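You operate a simulated robot arm through the tools that you are given. There is no shell and no other tool. Be economical: measure what you need, move in short steps, check, and stop when the job is done.

The job below is to be done with a simulated robot arm. You get a single attempt, and the scene is never put back.

TASK
Turn the yellow pump knob to 100. Turn the stir three knob to 300. Take the slate pad from the top of table one and put it on the pink block. Take the tin on the top of table one and put it away on the lower board of the slate shelf. Push the drawer of table one shut. Fetch the slate tray and set it on the top of the cream cupboard. Any order will do. Set down upright: tin.

It is judged by the outcome, as a careful person would: the job done as asked, and still so three seconds after it is handed in. It fails if anything else is knocked over, pushed out of place, dropped, spilled or broken.

THE ROBOT
A 7-joint arm with a two-finger parallel gripper on a trunk, on a base that drives. Base frame: it is fixed to the floor where the robot stands at the start and does not move with it; the origin is under the middle of the robot, x ahead of it, y to its left, z up. Lengths are in m, angles in rad, forces in N, time in s.
With the tool pointing down near the work surface it reaches from about 0.16 to 0.72 m from the robot's upright axis, wherever it stands. Its first joint turns from -2.897 to 2.897 rad. Places, roughly: drawer of table one [-3.6, 2.9, 0.6]; lower board of the slate shelf (46x16 cm) [-10.16, 4.44, 1.2]; pink block (9x8x3 cm) [-4.5, 2.2, 0.8]; slate pad (5x4x4 cm) [-4.9, 2.2, 0.8]; slate tray (26x18x3 cm) [1, 1.7, 0.8]; stir three knob [0.4, -0.6, 1.4]; tin [-3.75, 2.75, 0.75]; top of the cream cupboard [0.5, 4.7, 1.5]; yellow pump knob [0.6, -0.6, 0.6]. Payload 1.57 kg.
Tool frame: the origin (TCP) lies between the finger pads and is the grasp point; the fingertips stand 0.03 m ahead of it; z points along the fingers, y is the line along which they close. The gripper opens to 0.11 m. The fingers are 0.024 m wide and 0.012 m thick; the gripper's body (0.048 by 0.112 m) begins 0.078 m behind the TCP.
Orientation is that of the tool frame in the base frame, as a unit quaternion [x, y, z, w]. With the fingers straight down and closing along the base's y, the tool's x points along the base's -x, its y along +y and its z along -z.

THE INTERFACE
- The arm moves only by the tool play_rows. Its argument "plan" is a list of rows, each a list of 3 entries, a list of its own where there are three numbers: the shift along the base's x, y, z in units of 40 mm (1.0 is 40 mm), then the turn, a rotation vector about the base's x, y, z in units of 6 degrees (1.0 is 6 degrees), then the finger opening in m, from 0 to 0.11. In form: [[[x, y, z], [wx, wy, wz], gripper], ...]. A call has 1 to 12 rows; each row shifts and turns the commanded pose from where the row before left it. A call with a number of a shift or a turn outside -1 to 1 is refused whole. A row lasts 0.2 s, in which the tool goes at most 0.05 m and 0.15 rad; a call with a longer step from one row to the next is refused whole, and so is a gripper value outside its range. A pose out of reach is approached as far as the arm can. The call stops where the force on the tool passes 40 N (or 10 N more than at its start, if that is more) or the arm is blocked; 0.2 s more then pass. Each finger travels about 0.045 m/s and halts on what it meets, pressing with about 31 N; the grip force reading is that of the motor and also rises with nothing between the fingers. The clock runs only during rows and for 0.2 s after the last one: add rows that do not move to give the fingers time. The reply holds the time, the measured pose of the TCP, the force on the tool along the base axes, the opening and the grip force, in the units named above and with some noise, with the torque about the TCP (base axes, N m) and any sound that the robot's microphone picked up.
- Cameras (640 x 400 px; columns grow to the right, rows downward): "scene" is now at [0.0011, 0.0836, 1.372]; the picture's right is [-0.75, -0.66, 0.00], its down [-0.26, 0.30, -0.92] and it looks along [0.60, -0.69, -0.40] (base axes); focal length 279 px, centre (320, 200). "wrist" rides on the gripper at [0.07, 0.016, -0.141] in the tool frame; the picture's right is [-0.23, 0.97, 0.00], its down [-0.86, -0.20, -0.48] and it looks along [-0.47, -0.11, 0.88] (tool axes); focal length 222 px, centre (320, 200). There is no depth. A picture from a camera that has moved, and an enlarged one, comes with that camera's place and axes in the base frame and with its lens.
- snapshot(camera): a new picture of that camera. No time passes.
- slide_trunk(by): slides the trunk up (or, below 0, down) by that many m; the arm and the scene camera ride with it, the base frame stays. It gives what a move gives, with no picture.
- base_move(legs): drives the robot by 1 to 6 legs, each [ahead, turn to the left] in m and rad, along the robot's own axes; the way and the turn of a leg run together, so that a leg with both is an arc; at most 1.5 m and 3.142 rad a leg. The arm and the cameras ride along, it lands a little off, and it stops where it bumps. It gives what a move gives.
- pan_tilt(pan, tilt): turns the head with the scene camera to pan (to the left, within 2.705 rad either way) and tilt (down, from -0.506 to 1.204), counted from straight ahead of the robot. It gives what a move gives.
- close_up(camera, box): a new picture of the part [left, top, right, bottom] of that camera's present view, enlarged. No time passes.
- job_done(): hands the job in; it is judged then, once.

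Go step by step. Nothing tells you exact positions but the pictures and the camera data: compare them with the known pose of the tool, close in by small moves and look again before you grip or let go. The budget is 165 turns and 112 pictures, counting those below and the enlarged ones. Unless the task says otherwise, let go and move clear before handing in, and close with one line.

The tools are called after "Emit:" as name(argument=value, ...) on one line, values as JSON. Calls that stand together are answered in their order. play_rows: Moves the arm, as the interface text tells. Its arguments: {"type":"object","properties":{"plan":{"type":"array","items":{"type":"array"}}},"required":["plan"]} The other tools are called the same way: slide_trunk (by) slides the trunk up or down; base_move (legs) drives the base; pan_tilt (pan, tilt) turns the head that bears the scene camera; snapshot (camera) takes a picture; close_up (camera, box) takes an enlarged picture of a part of a camera's view; job_done () hands the job in.

At the start:

```text
time: 0.0
eef_pos: [0.3245, -0.3222, 0.9991]
ee_rot: [0.002, 1.0, 0.0, 0.0]
ft_force: [-0.4, 0.2, 0.7]
wrist_torque: [0.02, 0.0, 0.02]
grip_width: 0.1099
gripper_force: 0.1
trunk travel left (down, up): [-0.275, 0.315]
robot x, y, heading: [-0.0008, -0.0025, -0.003]
head pan, tilt: [-0.85, 0.412]
```

scene: 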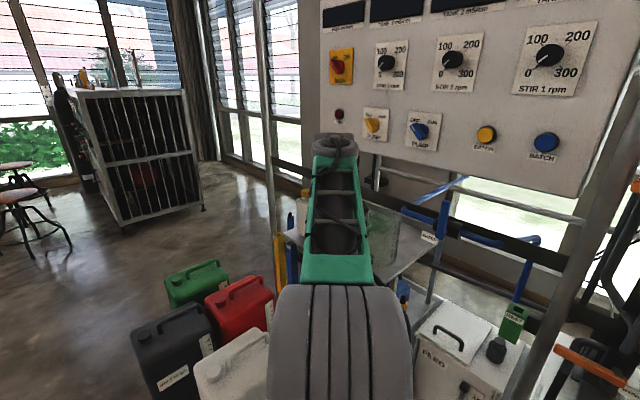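
wrist: 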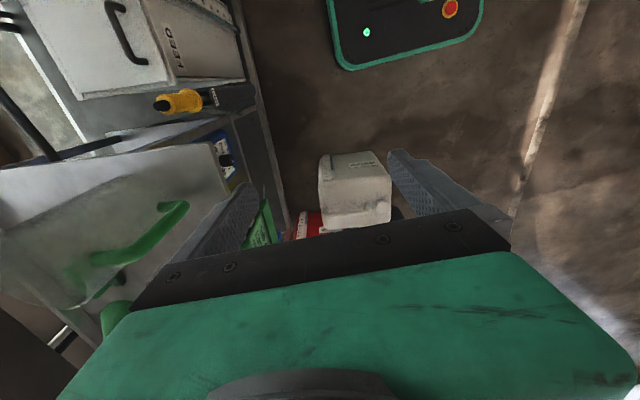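

I see a control panel with stir knobs ahead-right, with pump knobs below. I'll enlarge the panel to read the dials and look lower for the yellow pump.

Emit:
close_up(camera="scene", box=[310, 0, 630, 200])

Emit:
pan_tilt(pan=-0.85, tilt=0.9)

Emit:
snapshot(camera="scene")

```text
2.00 times, centred on (470, 100) of scene
camera zoom: at [0.0011, 0.0836, 1.372], right [-0.75, -0.66, 0.0], down [-0.26, 0.3, -0.92], along [0.6, -0.69, -0.4], focal length 558 px, centre (20, 400)
```

zoom: 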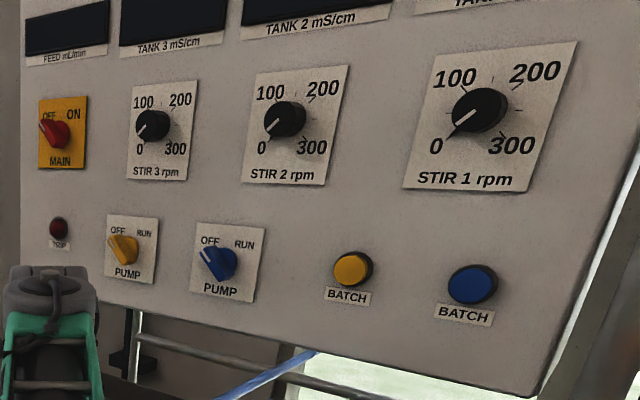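

```text
time: 0.9
eef_pos: [0.3244, -0.3213, 0.9992]
ee_rot: [0.003, 1.0, 0.0, 0.0]
ft_force: [0.1, -0.5, 0.0]
wrist_torque: [0.01, -0.04, 0.02]
grip_width: 0.11
gripper_force: 0.0
trunk travel left (down, up): [-0.275, 0.315]
robot x, y, heading: [0.001, 0.0023, -0.001]
head pan, tilt: [-0.85, 0.901]
```

```text
108 pictures are left
camera scene: at [-0.0101, 0.0964, 1.3302], right [-0.75, -0.66, 0.0], down [-0.52, 0.59, -0.62], along [0.41, -0.47, -0.78], focal length 279 px, centre (320, 200)
```

scene: 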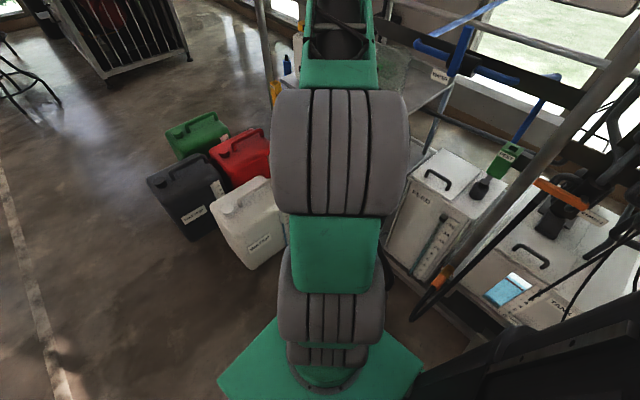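

The arm hides the area of the yellow pump (0.6,-0.6,0.6). I'll swing the tool to the left and look there.

Emit:
play_rows(plan=[[[0, 1, 0], [0, 0, 0], 0.11], [[0, 1, 0], [0, 0, 0], 0.11], [[0, 1, 0], [0, 0, 0], 0.11], [[0, 1, 0], [0, 0, 0], 0.11], [[0, 1, 0], [0, 0, 0], 0.11], [[0, 1, 0], [0, 0, 0], 0.11], [[0, 1, 0], [0, 0, 0], 0.11], [[0, 1, 0], [0, 0, 0], 0.11], [[0, 1, 0], [0, 0, 0], 0.11], [[0, 1, 0], [0, 0, 0], 0.11]])

Emit:
pan_tilt(pan=-0.85, tilt=0.6)

Emit:
snapshot(camera="scene")

```text
time: 3.1
eef_pos: [0.3236, 0.0775, 1.0017]
ee_rot: [0.003, 1.0, -0.001, 0.0]
ft_force: [-0.6, -0.5, -0.2]
wrist_torque: [0.01, 0.0, -0.04]
grip_width: 0.11
gripper_force: 0.0
trunk travel left (down, up): [-0.275, 0.315]
robot x, y, heading: [0.001, -0.0046, -0.0]
head pan, tilt: [-0.85, 0.901]
```

```text
time: 3.9
eef_pos: [0.3249, 0.0761, 1.0019]
ee_rot: [0.002, 1.0, 0.0, 0.001]
ft_force: [0.6, -0.2, 0.7]
wrist_torque: [0.01, -0.01, 0.01]
grip_width: 0.1098
gripper_force: 0.1
trunk travel left (down, up): [-0.275, 0.315]
robot x, y, heading: [-0.0018, -0.0006, 0.0]
head pan, tilt: [-0.85, 0.6]
```

```text
107 pictures are left
camera scene: at [-0.0016, 0.0868, 1.3549], right [-0.75, -0.66, 0.0], down [-0.37, 0.42, -0.82], along [0.54, -0.62, -0.57], focal length 279 px, centre (320, 200)
```

scene: 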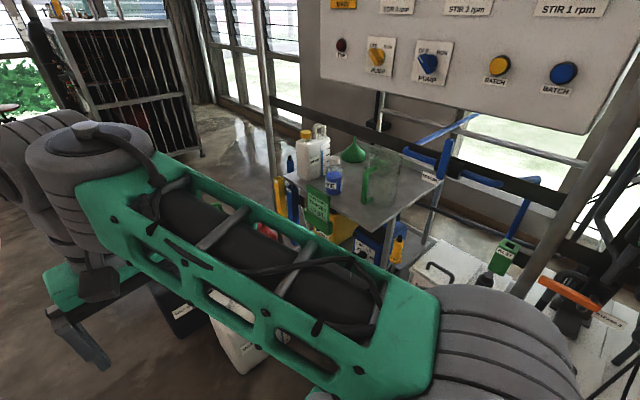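

Emit:
close_up(camera="scene", box=[250, 110, 474, 280])

```text
2.35 times, centred on (362, 195) of scene
camera zoom: at [-0.0016, 0.0868, 1.3549], right [-0.75, -0.66, 0.0], down [-0.37, 0.42, -0.82], along [0.54, -0.62, -0.57], focal length 657 px, centre (221, 212)
```

zoom: 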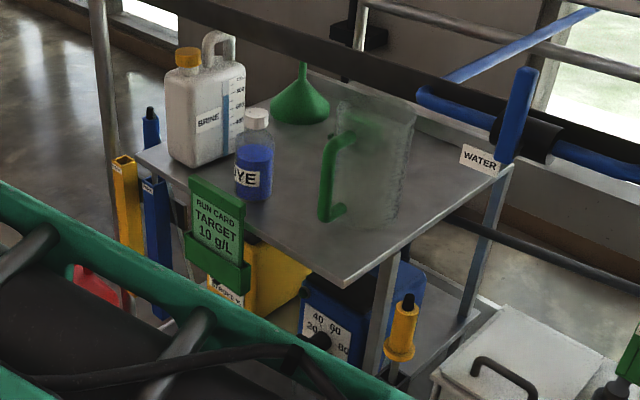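

The yellow and blue pumps stand under the small shelf, and jerrycans stand at x>0.63. I'll move the base to about (0.3, 0.3) and face the rig (-y).

Emit:
base_move(legs=[[0, 0.86], [0.46, 0], [0, -2.43]])

Emit:
pan_tilt(pan=0.25, tilt=0.6)

Emit:
snapshot(camera="scene")

Emit:
snapshot(camera="wrist")

```text
time: 14.6
eef_pos: [0.3785, 0.0217, 1.0018]
ee_rot: [0.705, 0.709, 0.001, 0.0]
ft_force: [0.8, -0.4, 0.6]
wrist_torque: [-0.01, 0.03, 0.0]
grip_width: 0.11
gripper_force: 0.2
trunk travel left (down, up): [-0.275, 0.315]
robot x, y, heading: [0.2952, 0.3474, -1.562]
head pan, tilt: [-0.85, 0.6]
```

```text
time: 16.0
eef_pos: [0.38, 0.0221, 1.0018]
ee_rot: [0.705, 0.709, -0.001, 0.001]
ft_force: [0.5, 0.2, 1.0]
wrist_torque: [0.0, -0.01, 0.01]
grip_width: 0.11
gripper_force: 0.0
trunk travel left (down, up): [-0.275, 0.315]
robot x, y, heading: [0.3012, 0.3459, -1.564]
head pan, tilt: [0.25, 0.6]
```

```text
105 pictures are left
camera scene: at [0.4753, 0.3204, 1.3549], right [-0.97, -0.26, 0.0], down [-0.14, 0.55, -0.83], along [0.21, -0.8, -0.56], focal length 279 px, centre (320, 200)
```

scene: 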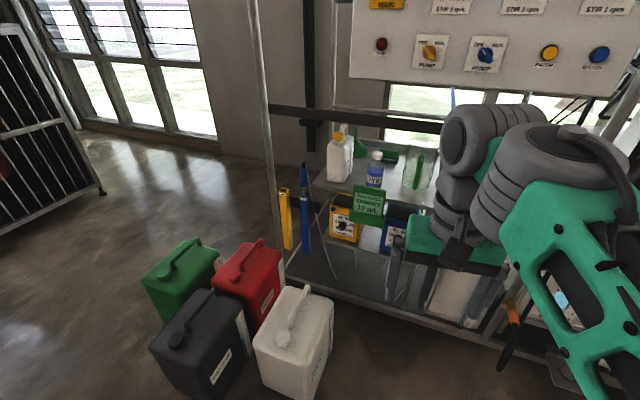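

```text
104 pictures are left
camera wrist: at [0.3936, 0.091, 1.1431], right [0.97, -0.22, 0.0], down [-0.2, -0.86, 0.48], along [-0.11, -0.47, -0.88], focal length 222 px, centre (320, 200)
```

wrist: 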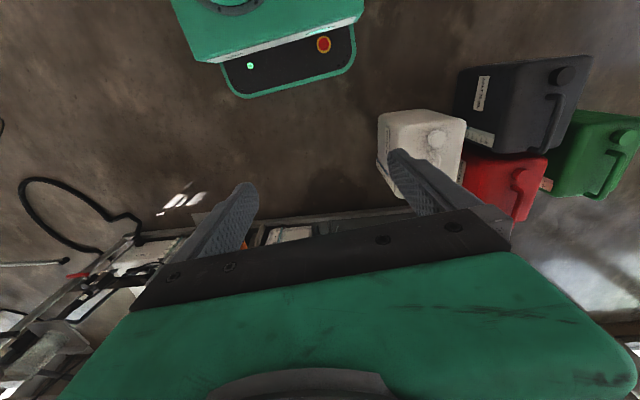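

Emit:
close_up(camera="scene", box=[260, 110, 420, 270])

```text
2.50 times, centred on (340, 190) of scene
camera zoom: at [0.4753, 0.3204, 1.3549], right [-0.97, -0.26, 0.0], down [-0.14, 0.55, -0.83], along [0.21, -0.8, -0.56], focal length 698 px, centre (270, 225)
```

zoom: 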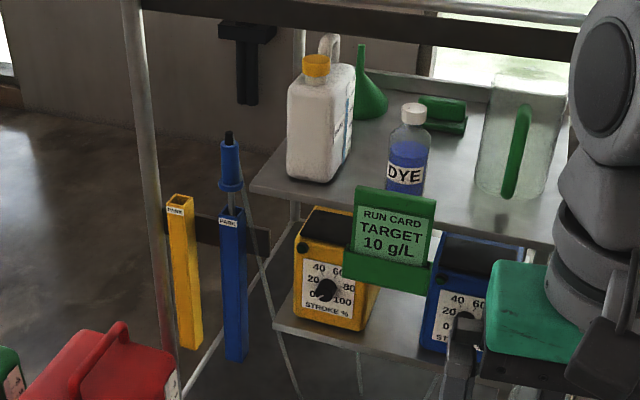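

Knob of the yellow pump is near (0.615,-0.6,0.595), with a card holder just above right of it. First the stir three knob: raise the trunk and turn the tool horizontal toward -y.

Emit:
slide_trunk(by=0.3)

Emit:
play_rows(plan=[[[0, -0.5, 0], [-1, 0, 0], 0.11], [[0, -0.5, 0], [-1, 0, 0], 0.11], [[0, -0.5, 0], [-1, 0, 0], 0.11], [[0, -0.5, 0], [-1, 0, 0], 0.11], [[0, -0.5, 0], [-1, 0, 0], 0.11], [[0, -0.5, 0], [-1, 0, 0], 0.11], [[0, -0.5, 0], [-1, 0, 0], 0.11], [[0, -0.5, 0], [-1, 0, 0], 0.11], [[0, 0, 0], [-1, 0, 0], 0.11], [[0, 0, 0], [-1, 0, 0], 0.11], [[0, 0, 0], [-1, 0, 0], 0.11], [[0, 0, 0], [-1, 0, 0], 0.11]])

Emit:
play_rows(plan=[[[0, 0, 0], [-1, 0, 0], 0.11], [[0, 0, 0], [-1, 0, 0], 0.11], [[0, 0, 0], [-1, 0, 0], 0.11], [[0, 0, 0], [0, 0, 0], 0.11]])

Emit:
snapshot(camera="wrist")

Emit:
pan_tilt(pan=0.0, tilt=0.3)

Emit:
snapshot(camera="scene")

```text
time: 19.0
eef_pos: [0.3788, 0.0219, 1.3029]
ee_rot: [0.706, 0.709, 0.0, 0.0]
ft_force: [1.0, -0.1, 0.6]
wrist_torque: [0.0, -0.03, -0.03]
grip_width: 0.1099
gripper_force: 0.1
trunk travel left (down, up): [-0.575, 0.015]
robot x, y, heading: [0.2971, 0.3439, -1.56]
head pan, tilt: [0.25, 0.6]
```

```text
time: 20.0
eef_pos: [0.3805, -0.0751, 1.2319]
ee_rot: [0.699, 0.707, -0.079, 0.071]
ft_force: [1.0, 0.3, 0.1]
wrist_torque: [-0.03, -0.03, 0.03]
grip_width: 0.1098
gripper_force: 0.1
out of reach, approached as far as the arm can: row 5
trunk travel left (down, up): [-0.575, 0.015]
robot x, y, heading: [0.2989, 0.3446, -1.557]
head pan, tilt: [0.25, 0.6]
stopped in row 5: the arm was blocked; the commanded pose is now the measured one
```

```text
time: 21.0
eef_pos: [0.3803, -0.0835, 1.3164]
ee_rot: [0.684, 0.688, -0.177, 0.167]
ft_force: [-1.4, 0.3, 0.2]
wrist_torque: [-0.03, 0.02, -0.03]
grip_width: 0.1097
gripper_force: 0.0
out of reach, approached as far as the arm can: row 1, 2, 3
trunk travel left (down, up): [-0.575, 0.015]
robot x, y, heading: [0.2987, 0.3444, -1.561]
head pan, tilt: [0.25, 0.6]
```

```text
102 pictures are left
camera wrist: at [0.396, 0.0444, 1.4075], right [0.98, -0.2, 0.09], down [-0.19, -0.53, 0.83], along [-0.12, -0.83, -0.55], focal length 222 px, centre (320, 200)
```

wrist: 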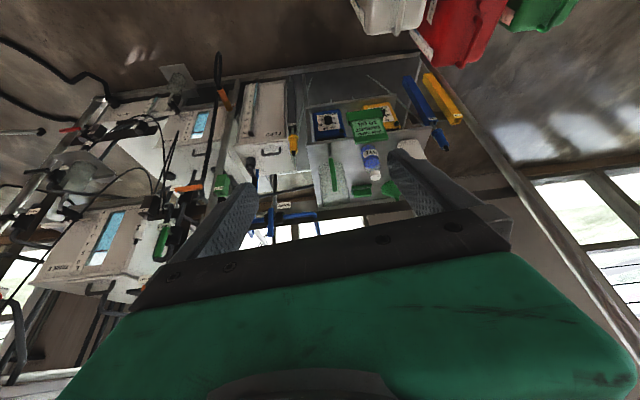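

```text
time: 21.8
eef_pos: [0.3807, -0.0834, 1.3159]
ee_rot: [0.684, 0.687, -0.178, 0.169]
ft_force: [1.3, -0.2, -1.3]
wrist_torque: [-0.01, -0.03, -0.01]
grip_width: 0.1099
gripper_force: 0.0
trunk travel left (down, up): [-0.575, 0.015]
robot x, y, heading: [0.2975, 0.3445, -1.561]
head pan, tilt: [0.0, 0.3]
```

```text
101 pictures are left
camera scene: at [0.4537, 0.3123, 1.682], right [-1.0, -0.01, 0.0], down [0.0, 0.3, -0.96], along [0.01, -0.95, -0.3], focal length 279 px, centre (320, 200)
```

scene: 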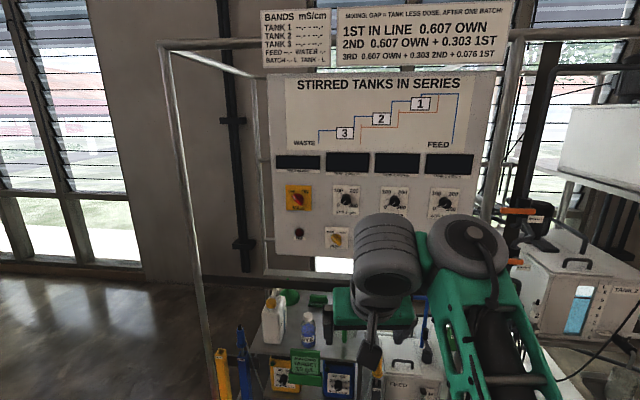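

Partly turned; the tool needs to be further out for a horizontal pose. Continue turning while reaching forward.

Emit:
play_rows(plan=[[[0, -1, 0.3], [0, 0, 0], 0.11], [[0, -1, 0.3], [0, 0, 0], 0.11], [[0, -1, 0], [-1, 0, 0], 0.11], [[0, -0.7, 0], [-1, 0, 0], 0.11], [[0, -0.7, 0], [-1, 0, 0], 0.11], [[0, -0.5, 0], [-1, 0, 0], 0.11], [[0, 0, 0], [-1, 0, 0], 0.11], [[0, 0, 0], [-1, 0, 0], 0.11], [[0, 0, 0], [-1, 0, 0], 0.11], [[0, 0, 0], [-1, 0, 0], 0.11], [[0, 0, 0], [-1, 0, 0], 0.11], [[0, 0, 0], [-1, 0, 0], 0.11]])

Emit:
snapshot(camera="scene")

```text
time: 24.4
eef_pos: [0.3722, -0.284, 1.5278]
ee_rot: [0.614, 0.619, -0.351, 0.343]
ft_force: [-0.4, 0.1, 0.9]
wrist_torque: [0.04, 0.02, 0.02]
grip_width: 0.1099
gripper_force: 0.1
out of reach, approached as far as the arm can: row 3, 4, 5, 6, 7, 8, 9, 10, 11, 12
trunk travel left (down, up): [-0.575, 0.015]
robot x, y, heading: [0.2941, 0.3461, -1.557]
head pan, tilt: [0.0, 0.3]
```

```text
100 pictures are left
camera scene: at [0.4536, 0.3122, 1.6824], right [-1.0, -0.01, 0.0], down [0.0, 0.3, -0.96], along [0.01, -0.96, -0.3], focal length 279 px, centre (320, 200)
```

scene: 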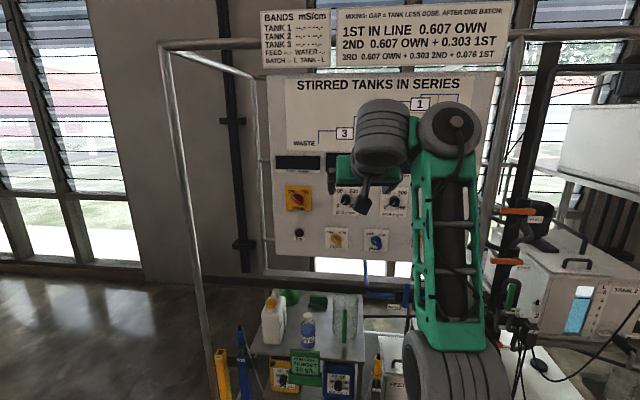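

Joint limits favour the tool being higher relative to the shoulder. Lower the trunk and finish the turn.

Emit:
slide_trunk(by=-0.2)

Emit:
play_rows(plan=[[[0, 0, 0.3], [-1, 0, 0], 0.11], [[0, 0, 0.3], [-1, 0, 0], 0.11], [[0, 0, 0.3], [-1, 0, 0], 0.11], [[0, 0, 0.3], [-1, 0, 0], 0.11], [[0, 0, 0.3], [-1, 0, 0], 0.11], [[0, 0, 0.0], [0, 0, 0], 0.11], [[0, 0, 0], [0, 0, 0], 0.11]])

```text
time: 26.5
eef_pos: [0.3725, -0.2842, 1.3268]
ee_rot: [0.613, 0.618, -0.352, 0.343]
ft_force: [0.4, -0.9, 0.0]
wrist_torque: [-0.03, -0.01, 0.01]
grip_width: 0.1101
gripper_force: 0.1
trunk travel left (down, up): [-0.375, 0.215]
robot x, y, heading: [0.2948, 0.3467, -1.561]
head pan, tilt: [0.0, 0.3]
```

```text
time: 28.1
eef_pos: [0.3423, -0.2263, 1.419]
ee_rot: [0.576, 0.587, -0.401, 0.403]
ft_force: [0.2, -0.5, -0.9]
wrist_torque: [0.03, 0.0, 0.0]
grip_width: 0.1099
gripper_force: 0.1
out of reach, approached as far as the arm can: row 1, 2, 3, 4, 5
trunk travel left (down, up): [-0.375, 0.215]
robot x, y, heading: [0.2953, 0.3466, -1.56]
head pan, tilt: [0.0, 0.3]
```

Emit:
play_rows(plan=[[[0.2, 0, 1], [0, 0, 0], 0.11], [[0.2, 0, 1], [0, 0, 0], 0.11], [[0.2, 0, 1], [0, 0, 0], 0.11], [[0, 0, 0], [-1, 0, 0], 0.11], [[0, 0, 0], [-1, 0, 0], 0.11], [[0, 0, 0], [-1, 0, 0], 0.11], [[0, 0, 0], [-0.5, 0, 0], 0.11], [[0, 0, 0], [0, 0, 0], 0.11]])

Emit:
snapshot(camera="scene")

```text
time: 29.9
eef_pos: [0.3548, -0.2141, 1.484]
ee_rot: [0.565, 0.577, -0.416, 0.418]
ft_force: [-1.1, 0.1, -0.1]
wrist_torque: [0.0, -0.01, 0.02]
grip_width: 0.1101
gripper_force: 0.0
out of reach, approached as far as the arm can: row 2, 3, 4, 5, 6, 7
trunk travel left (down, up): [-0.375, 0.215]
robot x, y, heading: [0.2988, 0.3431, -1.561]
head pan, tilt: [0.0, 0.3]
```

```text
99 pictures are left
camera scene: at [0.4536, 0.3122, 1.4824], right [-1.0, -0.01, 0.0], down [0.0, 0.3, -0.96], along [0.01, -0.96, -0.3], focal length 279 px, centre (320, 200)
```

scene: 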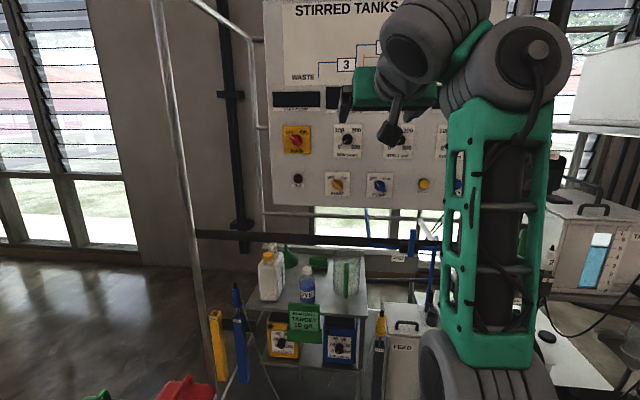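

The wrist limit suits a sideways tool better (forearm along x, tool along -y), as from the start pose. I'll fold the tool back down and drive back near the start, slightly closer to the rig.

Emit:
play_rows(plan=[[[0, 0, -0.5], [1, 0, 0], 0.11], [[0, 0, -0.5], [1, 0, 0], 0.11], [[0, 0, -0.5], [1, 0, 0], 0.11], [[0, 0.3, -0.5], [1, 0, 0], 0.11], [[0, 0.5, -0.5], [1, 0, 0], 0.11], [[0, 0.5, -0.5], [1, 0, 0], 0.11], [[0, 0.5, -0.5], [1, 0, 0], 0.11], [[0, 0.5, -0.5], [1, 0, 0], 0.11], [[0, 0.5, -0.5], [1, 0, 0], 0.11], [[0, 0.5, -0.5], [1, 0, 0], 0.11], [[0, 0.5, -0.5], [1, 0, 0], 0.11], [[0, 0.5, -0.5], [1, 0, 0], 0.11]])

Emit:
base_move(legs=[[0, -0.709], [0.49, 0], [0, 2.269]])

```text
time: 32.5
eef_pos: [0.3567, -0.0512, 1.2446]
ee_rot: [0.705, 0.709, -0.01, 0.021]
ft_force: [6.3, -10.5, -12.0]
wrist_torque: [0.6, 1.04, -0.55]
grip_width: 0.1098
gripper_force: 0.0
out of reach, approached as far as the arm can: row 12
trunk travel left (down, up): [-0.375, 0.215]
robot x, y, heading: [0.2979, 0.3454, -1.561]
head pan, tilt: [0.0, 0.3]
stopped in row 12: the force on the tool passed its limit at 52 N (the readings are from after the stop); the commanded pose is now the measured one
```

```text
time: 42.6
eef_pos: [0.3901, 0.0206, 1.2455]
ee_rot: [0.015, 1.0, 0.007, 0.021]
ft_force: [16.5, 14.8, -25.5]
wrist_torque: [-2.46, 0.5, -1.31]
grip_width: 0.1099
gripper_force: 0.0
trunk travel left (down, up): [-0.375, 0.215]
robot x, y, heading: [-0.0085, -0.0248, -0.023]
head pan, tilt: [0.0, 0.3]
```

The tool shows a contact force in free space; I look at what it touches.

Emit:
snapshot(camera="wrist")

Emit:
snapshot(camera="scene")

```text
98 pictures are left
camera wrist: at [0.3134, 0.0376, 1.3838], right [0.26, 0.97, 0.02], down [0.83, -0.23, 0.51], along [0.5, -0.11, -0.86], focal length 222 px, centre (320, 200)
```

wrist: 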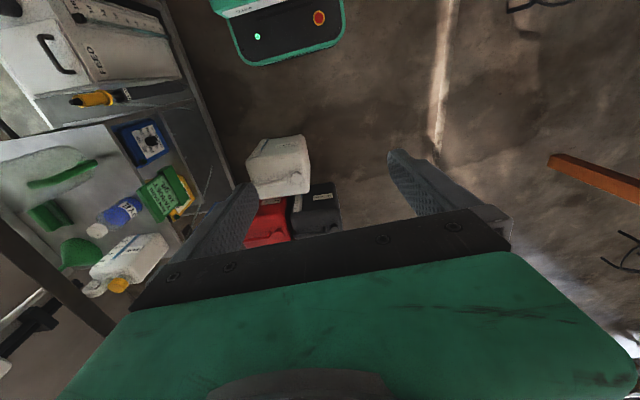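

```text
97 pictures are left
camera scene: at [0.0296, 0.1299, 1.4824], right [-0.03, -1.0, 0.0], down [-0.3, 0.01, -0.96], along [0.95, -0.03, -0.3], focal length 279 px, centre (320, 200)
```

scene: 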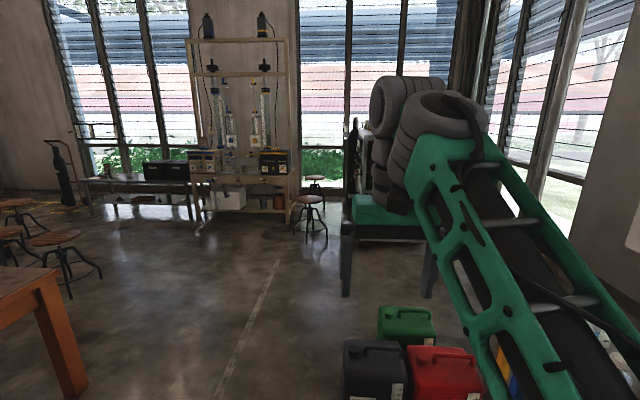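

Nothing external is in contact; likely the hand is pressed against the arm's own link. Move the tool outwards.

Emit:
play_rows(plan=[[[0.5, -0.5, 0], [0, 0, 0], 0.11], [[0.5, -0.8, 0], [0, 0, 0], 0.11], [[0.3, -0.8, 0], [0, 0, 0], 0.11], [[0, -0.8, 0], [0, 0, 0], 0.11], [[0, 0, 0], [0, 0, 0], 0.11]])

```text
time: 42.9
eef_pos: [0.3974, 0.0158, 1.2455]
ee_rot: [0.021, 0.999, 0.007, 0.025]
ft_force: [9.0, 3.8, -11.2]
wrist_torque: [-0.68, 0.63, -0.39]
grip_width: 0.1098
gripper_force: 0.2
trunk travel left (down, up): [-0.375, 0.215]
robot x, y, heading: [-0.0085, -0.0242, -0.027]
head pan, tilt: [0.0, 0.3]
stopped in row 1: the force on the tool passed its limit at 64 N (the readings are from after the stop); the commanded pose is now the measured one
```

Emit:
play_rows(plan=[[[0, 0, 0.5], [0, 0, 0], 0.11], [[0, 0, 0.5], [0, 0, 0], 0.11], [[0, 0, 0.5], [0, 0, 0], 0.11], [[0, 0, 0.5], [0, 0, 0], 0.11], [[0, 0, 0], [0, 0, 0], 0.11]])

```text
time: 43.2
eef_pos: [0.3981, 0.0156, 1.2471]
ee_rot: [0.021, 0.999, 0.008, 0.027]
ft_force: [10.5, 8.6, -12.6]
wrist_torque: [-1.31, 0.64, -0.74]
grip_width: 0.1101
gripper_force: 0.2
out of reach, approached as far as the arm can: row 1
trunk travel left (down, up): [-0.375, 0.215]
robot x, y, heading: [-0.0063, -0.0218, -0.024]
head pan, tilt: [0.0, 0.3]
stopped in row 1: the force on the tool passed its limit at 47 N (the readings are from after the stop); the commanded pose is now the measured one
```

Emit:
play_rows(plan=[[[0.2, 0.2, -0.3], [0, 0, 0], 0.11], [[0.3, 0.2, -0.4], [0, 0, 0], 0.11], [[0.3, 0.2, -0.5], [0, 0, 0], 0.11], [[0.3, 0, -0.5], [0, 0, 0], 0.11], [[0, 0, 0], [0, 0, 0], 0.11]])

```text
time: 44.4
eef_pos: [0.4399, 0.0412, 1.1788]
ee_rot: [0.02, 0.999, 0.007, 0.027]
ft_force: [0.6, 0.1, 0.1]
wrist_torque: [-0.01, -0.01, -0.02]
grip_width: 0.11
gripper_force: 0.0
trunk travel left (down, up): [-0.375, 0.215]
robot x, y, heading: [-0.0078, -0.0237, -0.031]
head pan, tilt: [0.0, 0.3]
```

Free again. Raise the trunk, then swing toward the panel while turning the tool to point along -y.

Emit:
slide_trunk(by=0.2)

Emit:
play_rows(plan=[[[0, -0.8, 0], [0, 0, 0], 0.11], [[0, -0.8, 0], [0, 0, 0], 0.11], [[0, -0.8, 0], [-1, 0, 0], 0.11], [[0, -0.8, 0], [-1, 0, 0], 0.11], [[0, -0.8, 0], [-1, 0, 0], 0.11], [[0, -0.8, 0], [-1, 0, 0], 0.11], [[0, -0.8, 0], [-1, 0, 0], 0.11], [[0, -0.8, 0], [-1, 0, 0], 0.11], [[0, -0.8, 0], [-1, 0, 0], 0.11], [[0, -0.8, 0], [-1, 0, 0], 0.11], [[0, 0, 0], [-1, 0, 0], 0.11], [[0, 0, 0], [-1, 0, 0], 0.11]])

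Emit:
play_rows(plan=[[[0, 0, 0], [-1, 0, 0], 0.11], [[0, 0, 0], [-1, 0, 0], 0.11], [[0, 0, 0], [-1, 0, 0], 0.11], [[0, 0, 0], [-1, 0, 0], 0.11], [[0, 0, 0], [-1, 0, 0], 0.11], [[0, 0, 0], [0, 0, 0], 0.11]])

Emit:
pan_tilt(pan=-0.9, tilt=0.4)

Emit:
snapshot(camera="scene")

Emit:
snapshot(camera="wrist")

```text
time: 46.6
eef_pos: [0.4396, 0.0402, 1.3794]
ee_rot: [0.021, 0.999, 0.007, 0.026]
ft_force: [-0.2, -0.5, -0.1]
wrist_torque: [-0.02, 0.03, 0.03]
grip_width: 0.1101
gripper_force: 0.0
trunk travel left (down, up): [-0.575, 0.015]
robot x, y, heading: [-0.0101, -0.0207, -0.027]
head pan, tilt: [0.0, 0.3]
```

```text
time: 49.2
eef_pos: [0.3817, -0.3183, 1.4013]
ee_rot: [-0.005, 0.939, -0.337, 0.061]
ft_force: [16.5, -6.3, -22.5]
wrist_torque: [-1.78, -0.32, -1.14]
grip_width: 0.1099
gripper_force: 0.0
out of reach, approached as far as the arm can: row 7, 8, 9, 10, 11, 12
trunk travel left (down, up): [-0.575, 0.015]
robot x, y, heading: [-0.0084, -0.0229, -0.03]
head pan, tilt: [0.0, 0.3]
```

```text
time: 50.6
eef_pos: [0.3807, -0.3182, 1.402]
ee_rot: [-0.004, 0.94, -0.337, 0.06]
ft_force: [15.8, -17.3, -24.1]
wrist_torque: [-0.43, -0.35, 0.02]
grip_width: 0.11
gripper_force: 0.0
out of reach, approached as far as the arm can: row 1, 2, 3, 4, 5
trunk travel left (down, up): [-0.575, 0.015]
robot x, y, heading: [-0.0062, -0.02, -0.026]
head pan, tilt: [0.0, 0.3]
```

```text
time: 51.8
eef_pos: [0.3803, -0.3171, 1.4009]
ee_rot: [-0.004, 0.94, -0.337, 0.06]
ft_force: [15.8, -16.0, -24.2]
wrist_torque: [-0.67, -0.47, -0.14]
grip_width: 0.1099
gripper_force: 0.0
trunk travel left (down, up): [-0.575, 0.015]
robot x, y, heading: [-0.0079, -0.0238, -0.025]
head pan, tilt: [-0.901, 0.4]
```

```text
96 pictures are left
camera scene: at [-0.0082, 0.0583, 1.6732], right [-0.8, -0.6, 0.0], down [-0.23, 0.31, -0.92], along [0.55, -0.74, -0.39], focal length 279 px, centre (320, 200)
```

scene: 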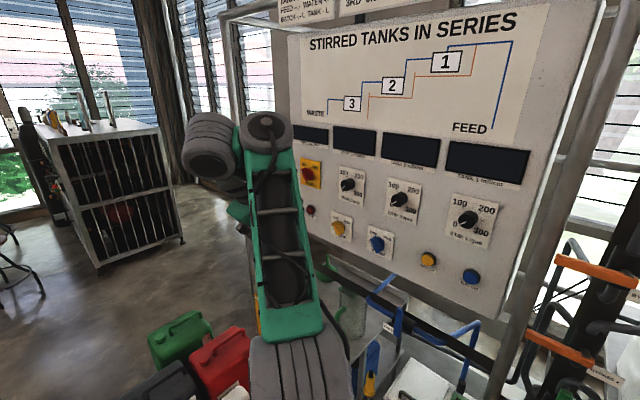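

```text
95 pictures are left
camera wrist: at [0.2943, -0.2201, 1.4916], right [0.26, 0.76, -0.59], down [0.79, 0.19, 0.59], along [0.56, -0.62, -0.55], focal length 222 px, centre (320, 200)
```

wrist: 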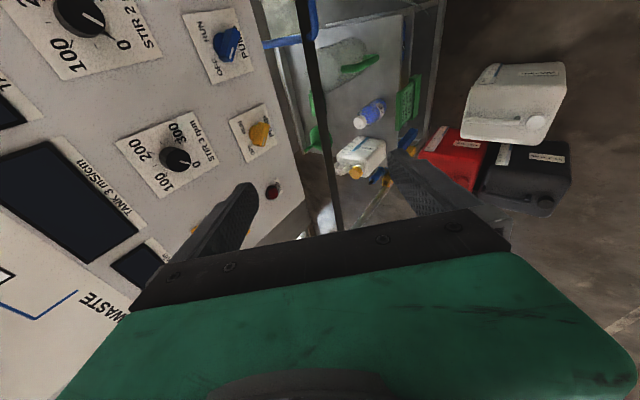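

The wrist is folding against the forearm again. I'll undo the tilt, and test spinning the tool about its axis to find a better wrist branch.

Emit:
play_rows(plan=[[[0.2, 0.3, 0], [1, 0, 0], 0.11], [[0.2, 0.3, 0], [1, 0, 0], 0.11], [[0.2, 0.3, 0], [1, 0, 0], 0.11], [[0.2, 0.3, 0], [1, 0, 0], 0.11], [[0.2, 0.3, 0], [1, 0, 0], 0.11], [[0.2, 0.3, 0], [1, 0, 0], 0.11], [[0, 0, 0], [0.6, -0.5, 0], 0.11], [[0, 0, 0], [0, 0, 0], 0.11]])

Emit:
play_rows(plan=[[[0, 0, 0], [0, 0, 1], 0.11], [[0, 0, 0], [0, 0, 1], 0.11], [[0, 0, 0], [0, 0, 1], 0.11], [[0, 0, 0], [0, 0, 1], 0.11], [[0, 0, 0], [0, 0, 1], 0.11], [[0, 0, 0], [0, 0, 1], 0.11], [[0, 0, 0], [0, 0, 1], 0.11], [[0, 0, 0], [0, 0, 1], 0.11], [[0, 0, 0], [0, 0, 1], 0.11], [[0, 0, 0], [0, 0, 1], 0.11], [[0, 0, 0], [0, 0, 1], 0.11], [[0, 0, 0], [0, 0, 1], 0.11]])

```text
time: 53.6
eef_pos: [0.4288, -0.2459, 1.4004]
ee_rot: [0.018, 0.996, 0.002, 0.085]
ft_force: [1.0, 0.0, 0.2]
wrist_torque: [0.02, -0.01, 0.02]
grip_width: 0.1099
gripper_force: 0.2
trunk travel left (down, up): [-0.575, 0.015]
robot x, y, heading: [-0.0089, -0.0222, -0.027]
head pan, tilt: [-0.901, 0.4]
```

```text
time: 56.2
eef_pos: [0.4168, -0.2392, 1.3924]
ee_rot: [-0.573, 0.815, 0.052, 0.068]
ft_force: [0.1, 0.3, 0.3]
wrist_torque: [0.01, -0.05, -0.01]
grip_width: 0.1101
gripper_force: 0.0
out of reach, approached as far as the arm can: row 11, 12
trunk travel left (down, up): [-0.575, 0.015]
robot x, y, heading: [-0.0062, -0.0228, -0.028]
head pan, tilt: [-0.901, 0.4]
```

The tool spin hits its limit at about +66° and so has room the other way. I'll spin back past the start to the mid-range before tilting.

Emit:
play_rows(plan=[[[0, 0, 0], [0, 0, -1], 0.11], [[0, 0, 0], [0, 0, -1], 0.11], [[0, 0, 0], [0, 0, -1], 0.11], [[0, 0, 0], [0, 0, -1], 0.11], [[0, 0, 0], [0, 0, -1], 0.11], [[0, 0, 0], [0, 0, -1], 0.11], [[0, 0, 0], [0, 0, -1], 0.11], [[0, 0, 0], [0, 0, -1], 0.11], [[0, 0, 0], [0, 0, -1], 0.11], [[0, 0, 0], [0, 0, -1], 0.11], [[0, 0, 0], [0, 0, -1], 0.11], [[0, 0, 0], [0, 0, -1], 0.11]])

Emit:
play_rows(plan=[[[0, 0, 0], [0, 0, -1], 0.11], [[0, 0, 0], [0, 0, -1], 0.11], [[0, 0, 0], [0, 0, -1], 0.11], [[0, 0, 0], [0, 0, -1], 0.11], [[0, 0, 0], [0, 0, -1], 0.11], [[0, 0, 0], [0, 0, -1], 0.11], [[0, 0, 0], [0, 0, -1], 0.11], [[0, 0, 0], [0, 0, -1], 0.11], [[0, 0, 0], [0, 0, -1], 0.11], [[0, 0, 0], [0, 0, -1], 0.11], [[0, 0, 0], [0, 0, -1], 0.11], [[0, 0, 0], [0, 0, -1], 0.11]])

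Emit:
play_rows(plan=[[[0, 0, 0], [-1, 0, 0], 0.11], [[0, 0, 0], [-1, 0, 0], 0.11], [[0, 0, 0], [-1, 0, 0], 0.11], [[0, 0, 0], [-1, 0, 0], 0.11], [[0, -0.2, 0], [-1, 0, 0], 0.11], [[0, -0.2, 0], [-1, 0, 0], 0.11], [[0, -0.2, 0], [-1, 0, 0], 0.11], [[0, -0.2, 0], [-1, 0, 0], 0.11], [[0, -0.2, 0], [-1, 0, 0], 0.11], [[0, -0.2, 0], [-1, 0, 0], 0.11], [[0, -0.2, 0], [-1, 0, 0], 0.11], [[0, -0.2, 0], [-1, 0, 0], 0.11]])

```text
time: 58.8
eef_pos: [0.4177, -0.2371, 1.3944]
ee_rot: [0.018, 0.996, 0.001, 0.085]
ft_force: [0.0, 0.2, -0.8]
wrist_torque: [-0.04, -0.01, 0.02]
grip_width: 0.1101
gripper_force: 0.0
trunk travel left (down, up): [-0.575, 0.015]
robot x, y, heading: [-0.007, -0.0212, -0.026]
head pan, tilt: [-0.901, 0.4]
```

```text
time: 61.4
eef_pos: [0.417, -0.2369, 1.3928]
ee_rot: [0.6, 0.796, -0.049, 0.069]
ft_force: [0.1, -0.2, -0.1]
wrist_torque: [-0.01, 0.0, -0.01]
grip_width: 0.1099
gripper_force: 0.0
trunk travel left (down, up): [-0.575, 0.015]
robot x, y, heading: [-0.0118, -0.0203, -0.031]
head pan, tilt: [-0.901, 0.4]
```

```text
time: 64.0
eef_pos: [0.4112, -0.2653, 1.4105]
ee_rot: [0.566, 0.773, -0.201, 0.206]
ft_force: [-0.5, -0.1, -0.6]
wrist_torque: [-0.01, -0.01, -0.01]
grip_width: 0.1096
gripper_force: 0.0
out of reach, approached as far as the arm can: row 4, 5, 6, 7, 8, 9, 10, 11, 12
trunk travel left (down, up): [-0.575, 0.015]
robot x, y, heading: [-0.0091, -0.0232, -0.026]
head pan, tilt: [-0.901, 0.4]
```

Emit:
snapshot(camera="scene")

Emit:
snapshot(camera="wrist")

```text
94 pictures are left
camera scene: at [-0.0082, 0.0582, 1.6732], right [-0.8, -0.6, 0.0], down [-0.23, 0.31, -0.92], along [0.55, -0.74, -0.39], focal length 279 px, centre (320, 200)
```

scene: 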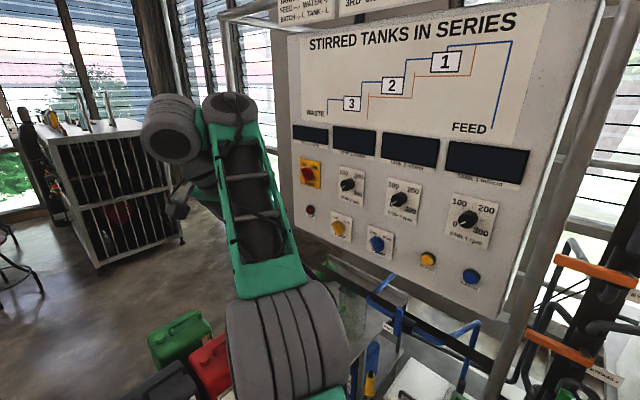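

```text
93 pictures are left
camera wrist: at [0.3935, -0.1302, 1.4891], right [0.99, 0.09, 0.05], down [0.0, -0.47, 0.88], along [0.1, -0.88, -0.47], focal length 222 px, centre (320, 200)
```

wrist: 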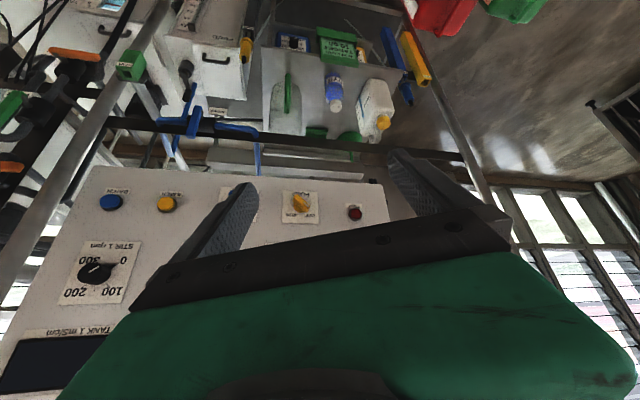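

I'll go to a neutral free pose and probe how far the tool tilts in each direction, to learn the wrist's usable range.

Emit:
play_rows(plan=[[[0.14, 0.95, -0.4], [0.8, 0.13, 0], 0.11], [[0.14, 0.95, -0.4], [0.8, 0.13, 0], 0.11], [[0.14, 0.95, -0.4], [0.8, 0.13, 0], 0.11], [[0.14, 0.95, -0.4], [0.8, 0.13, 0], 0.11], [[0.14, 0.95, -0.4], [0.8, 0.13, 0], 0.11], [[0.14, 0.95, -0.4], [0.8, 0.13, 0], 0.11], [[0.14, 0.95, -0.4], [0.7, 0.13, 0], 0.11], [[0, 0, 0], [0, 0, 0], 0.11]])

Emit:
play_rows(plan=[[[0, 0, 0], [1, 0, 0], 0.11], [[0, 0, 0], [1, 0, 0], 0.11], [[0, 0, 0], [1, 0, 0], 0.11], [[0, 0, 0], [1, 0, 0], 0.11], [[0, 0, 0], [1, 0, 0], 0.11], [[0, 0, 0], [1, 0, 0], 0.11], [[0, 0, 0], [1, 0, 0], 0.11], [[0, 0, 0], [1, 0, 0], 0.11], [[0, 0, 0], [1, 0, 0], 0.11], [[0, 0, 0], [1, 0, 0], 0.11]])

Emit:
snapshot(camera="scene")

```text
time: 65.8
eef_pos: [0.4504, 0.0007, 1.2966]
ee_rot: [0.592, 0.806, 0.0, 0.001]
ft_force: [-0.4, -0.1, 0.1]
wrist_torque: [0.03, 0.02, 0.04]
grip_width: 0.1099
gripper_force: 0.1
trunk travel left (down, up): [-0.575, 0.015]
robot x, y, heading: [-0.0067, -0.0205, -0.027]
head pan, tilt: [-0.901, 0.4]
```

```text
time: 68.0
eef_pos: [0.4512, -0.0002, 1.301]
ee_rot: [0.578, 0.788, 0.171, -0.126]
ft_force: [-0.2, -1.1, 0.6]
wrist_torque: [-0.02, 0.04, -0.01]
grip_width: 0.1101
gripper_force: 0.0
out of reach, approached as far as the arm can: row 5, 6, 7, 8, 9, 10
trunk travel left (down, up): [-0.575, 0.015]
robot x, y, heading: [-0.0076, -0.0247, -0.028]
head pan, tilt: [-0.901, 0.4]
```

```text
92 pictures are left
camera scene: at [-0.0082, 0.0583, 1.6732], right [-0.8, -0.6, 0.0], down [-0.23, 0.31, -0.92], along [0.55, -0.74, -0.39], focal length 279 px, centre (320, 200)
```

scene: 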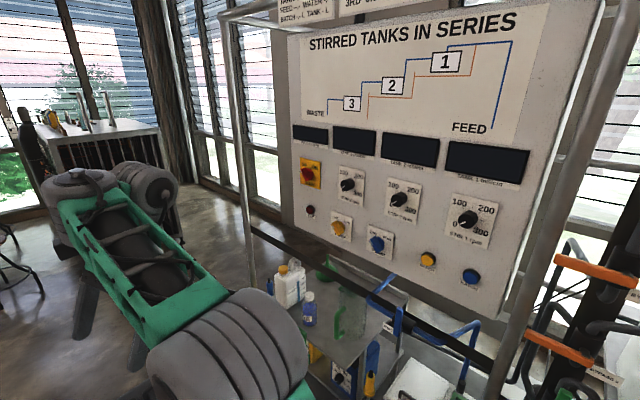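

Sideways tilt stops at ~25° here. I'll probe lower relative to the shoulder as well.

Emit:
play_rows(plan=[[[0, 0, -1], [-0.85, 0, 0], 0.11], [[0, 0, -1], [-0.85, 0, 0], 0.11], [[0, 0, -1], [-0.85, 0, 0], 0.11], [[0, 0, -1], [-0.85, 0, 0], 0.11], [[0, 0, -1], [-0.8, 0, 0], 0.11], [[0, 0, -1], [0, 0, 0], 0.11], [[0, 0, -1], [0, 0, 0], 0.11], [[0, 0, -1], [0, 0, 0], 0.11], [[0, 0, -1], [0, 0, 0], 0.11], [[0, 0, -1], [0, 0, 0], 0.11], [[0, 0, -1], [0, 0, 0], 0.11], [[0, 0, 0], [0, 0, 0], 0.11]])

Emit:
play_rows(plan=[[[0, 0, 0], [-1, 0, 0], 0.11], [[0, 0, 0], [-1, 0, 0], 0.11], [[0, 0, 0], [-1, 0, 0], 0.11], [[0, 0, 0], [-1, 0, 0], 0.11], [[0, 0, 0], [-1, 0, 0], 0.11], [[0, 0, 0], [-1, 0, 0], 0.11], [[0, 0, 0], [-1, 0, 0], 0.11], [[0, 0, 0], [-1, 0, 0], 0.11], [[0, 0, 0], [-1, 0, 0], 0.11], [[0, 0, 0], [-1, 0, 0], 0.11], [[0, 0, 0], [-1, 0, 0], 0.11], [[0, 0, 0], [-1, 0, 0], 0.11]])

Emit:
snapshot(camera="scene")

```text
time: 70.6
eef_pos: [0.5537, 0.0102, 1.0437]
ee_rot: [0.591, 0.806, -0.025, 0.003]
ft_force: [-0.8, 0.9, -0.7]
wrist_torque: [0.03, 0.02, 0.01]
grip_width: 0.11
gripper_force: 0.0
out of reach, approached as far as the arm can: row 5, 6, 7, 8, 9, 10, 11
trunk travel left (down, up): [-0.575, 0.015]
robot x, y, heading: [-0.0112, -0.0218, -0.027]
head pan, tilt: [-0.901, 0.4]
```

```text
time: 73.2
eef_pos: [0.4775, -0.049, 0.9786]
ee_rot: [0.494, 0.674, -0.442, 0.325]
ft_force: [-0.2, -0.6, -0.2]
wrist_torque: [0.0, -0.03, 0.02]
grip_width: 0.1101
gripper_force: 0.1
out of reach, approached as far as the arm can: row 8, 9, 10, 11, 12
trunk travel left (down, up): [-0.575, 0.015]
robot x, y, heading: [-0.0093, -0.0216, -0.028]
head pan, tilt: [-0.901, 0.4]
```

```text
91 pictures are left
camera scene: at [-0.0084, 0.0584, 1.6732], right [-0.8, -0.6, 0.0], down [-0.23, 0.31, -0.92], along [0.55, -0.74, -0.39], focal length 279 px, centre (320, 200)
```

scene: 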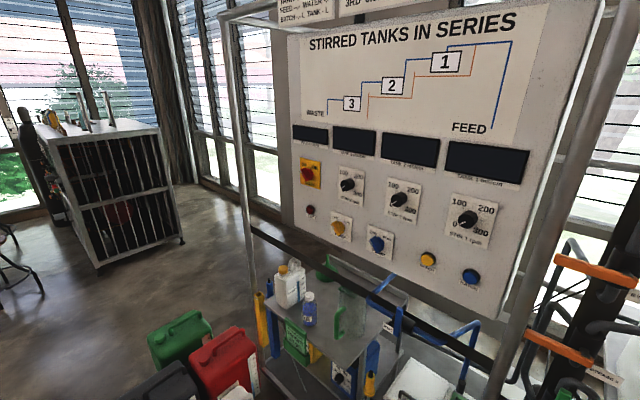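

Lower down, the tool tilted 66° sideways. Continue from here and look at the arm.

Emit:
play_rows(plan=[[[0, 0, -0.5], [-1, 0, 0], 0.11], [[0, 0, -0.5], [-1, 0, 0], 0.11], [[0, 0, -0.5], [-1, 0, 0], 0.11], [[0, 0, -0.5], [-1, 0, 0], 0.11], [[0, 0, 0], [0, 0, 0], 0.11]])

Emit:
pan_tilt(pan=0.0, tilt=0.7)

Emit:
snapshot(camera="scene")

```text
time: 74.4
eef_pos: [0.3642, -0.1173, 0.8834]
ee_rot: [0.428, 0.588, -0.551, 0.409]
ft_force: [-0.6, 0.5, 0.5]
wrist_torque: [0.05, 0.01, 0.01]
grip_width: 0.1101
gripper_force: 0.1
out of reach, approached as far as the arm can: row 1, 2, 3, 4
trunk travel left (down, up): [-0.575, 0.015]
robot x, y, heading: [-0.0066, -0.0194, -0.029]
head pan, tilt: [-0.901, 0.4]
```

```text
time: 75.6
eef_pos: [0.364, -0.1162, 0.8836]
ee_rot: [0.427, 0.589, -0.551, 0.408]
ft_force: [-0.7, 0.0, 0.1]
wrist_torque: [0.01, 0.05, 0.01]
grip_width: 0.1098
gripper_force: 0.0
trunk travel left (down, up): [-0.575, 0.015]
robot x, y, heading: [-0.0067, -0.0241, -0.026]
head pan, tilt: [0.0, 0.7]
```

```text
90 pictures are left
camera scene: at [0.0213, 0.1301, 1.6463], right [-0.03, -1.0, 0.0], down [-0.64, 0.02, -0.77], along [0.76, -0.02, -0.64], focal length 279 px, centre (320, 200)
```

scene: 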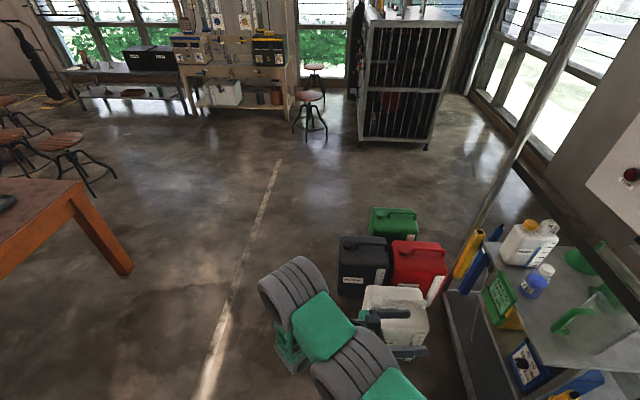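

The tool now points along -y (87°), a good branch. For the yellow pump (z≈0.6) I lower the trunk and shift the base a little ahead and right.

Emit:
base_move(legs=[[0, -0.42], [0.18, 0], [0, 0.44]])

Emit:
slide_trunk(by=-0.2)

Emit:
pan_tilt(pan=-0.6, tilt=0.75)

Emit:
snapshot(camera="scene")

Emit:
snapshot(camera="wrist")

```text
time: 79.6
eef_pos: [0.5261, -0.1874, 0.8828]
ee_rot: [0.423, 0.592, -0.548, 0.412]
ft_force: [-1.2, 0.4, -0.1]
wrist_torque: [0.01, 0.03, -0.02]
grip_width: 0.1101
gripper_force: 0.0
trunk travel left (down, up): [-0.575, 0.015]
robot x, y, heading: [0.1498, -0.0938, -0.012]
head pan, tilt: [0.0, 0.7]
```

```text
time: 81.8
eef_pos: [0.5262, -0.1878, 0.6849]
ee_rot: [0.424, 0.592, -0.549, 0.411]
ft_force: [0.1, -0.2, 0.5]
wrist_torque: [0.01, 0.0, 0.01]
grip_width: 0.1099
gripper_force: 0.1
trunk travel left (down, up): [-0.375, 0.215]
robot x, y, heading: [0.1514, -0.0995, -0.015]
head pan, tilt: [0.0, 0.7]
```

```text
time: 82.8
eef_pos: [0.5258, -0.1878, 0.6834]
ee_rot: [0.424, 0.592, -0.548, 0.412]
ft_force: [0.3, -0.6, 0.4]
wrist_torque: [-0.01, 0.02, 0.0]
grip_width: 0.11
gripper_force: 0.1
trunk travel left (down, up): [-0.375, 0.215]
robot x, y, heading: [0.1481, -0.096, -0.014]
head pan, tilt: [-0.6, 0.75]
```

```text
89 pictures are left
camera scene: at [0.1612, 0.0076, 1.4421], right [-0.58, -0.82, 0.0], down [-0.56, 0.39, -0.73], along [0.6, -0.42, -0.68], focal length 279 px, centre (320, 200)
```

scene: 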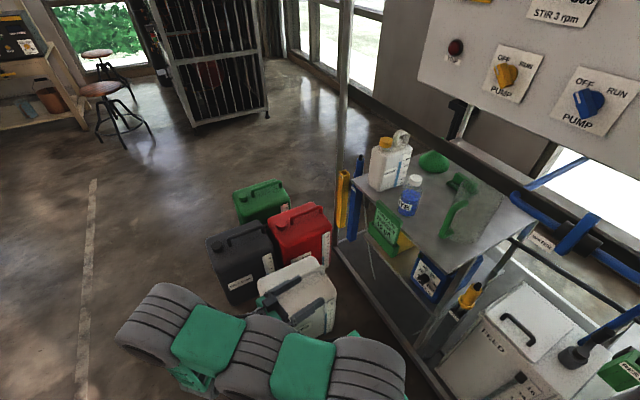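

```text
88 pictures are left
camera wrist: at [0.5156, -0.043, 0.6207], right [1.0, 0.03, -0.08], down [0.06, 0.43, 0.9], along [0.06, -0.9, 0.42], focal length 222 px, centre (320, 200)
```

wrist: 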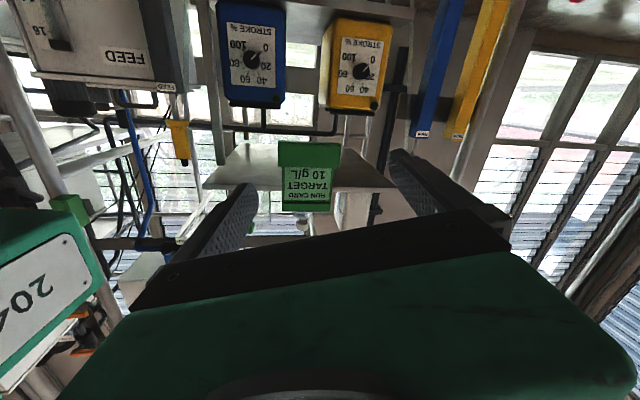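

Emit:
close_up(camera="wrist", box=[310, 10, 410, 120])

```text
3.64 times, centred on (360, 65) of wrist
camera zoom: at [0.5156, -0.043, 0.6207], right [1.0, 0.03, -0.08], down [0.06, 0.43, 0.9], along [0.06, -0.9, 0.42], focal length 808 px, centre (174, 691)
```

zoom: 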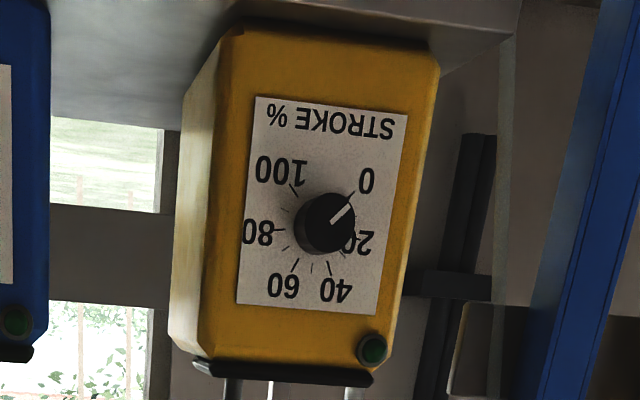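

The knob points at 0 and needs ~270° clockwise. I test the spin range of the tool here: first counter-clockwise.

Emit:
play_rows(plan=[[[0, 0, 0], [-0.55, 0, 0], 0.11], [[0, 0, 0], [0, 1, 0], 0.11], [[0, 0, 0], [0, 1, 0], 0.11], [[0, 0, 0], [0, 1, 0], 0.11], [[0, 0, 0], [0, 1, 0], 0.11], [[0, 0, 0], [0, 1, 0], 0.11], [[0, 0, 0], [0, 1, 0], 0.11], [[0, 0, 0], [0, 1, 0], 0.11], [[0, 0, 0], [0, 1, 0], 0.11], [[0, 0, 0], [0, 1, 0], 0.11], [[0, 0, 0], [0, 1, 0], 0.11], [[0, 0, 0], [0, 1, 0], 0.11]])

Emit:
play_rows(plan=[[[0, 0, 0], [0, 1, 0], 0.11], [[0, 0, 0], [0, 1, 0], 0.11], [[0, 0, 0], [0, 1, 0], 0.11], [[0, 0, 0], [0, 1, 0], 0.11], [[0, 0, 0], [0, 1, 0], 0.11], [[0, 0, 0], [0, 1, 0], 0.11], [[0, 0, 0], [0, 1, 0], 0.11], [[0, 0, 0], [0, 1, 0], 0.11], [[0, 0, 0], [0, 1, 0], 0.11], [[0, 0, 0], [0, 1, 0], 0.11], [[0, 0, 0], [0, 1, 0], 0.11]])

```text
time: 85.4
eef_pos: [0.507, -0.2017, 0.6821]
ee_rot: [0.037, 0.714, -0.698, 0.042]
ft_force: [0.3, -0.4, -0.1]
wrist_torque: [-0.02, 0.04, 0.01]
grip_width: 0.1099
gripper_force: 0.0
out of reach, approached as far as the arm can: row 1
trunk travel left (down, up): [-0.375, 0.215]
robot x, y, heading: [0.1503, -0.0993, -0.014]
head pan, tilt: [-0.6, 0.75]
```

```text
time: 87.8
eef_pos: [0.5051, -0.201, 0.6814]
ee_rot: [-0.349, 0.622, -0.604, -0.355]
ft_force: [-0.6, -0.2, -1.0]
wrist_torque: [0.0, 0.03, -0.03]
grip_width: 0.1099
gripper_force: 0.0
trunk travel left (down, up): [-0.375, 0.215]
robot x, y, heading: [0.1524, -0.1007, -0.013]
head pan, tilt: [-0.6, 0.75]
```

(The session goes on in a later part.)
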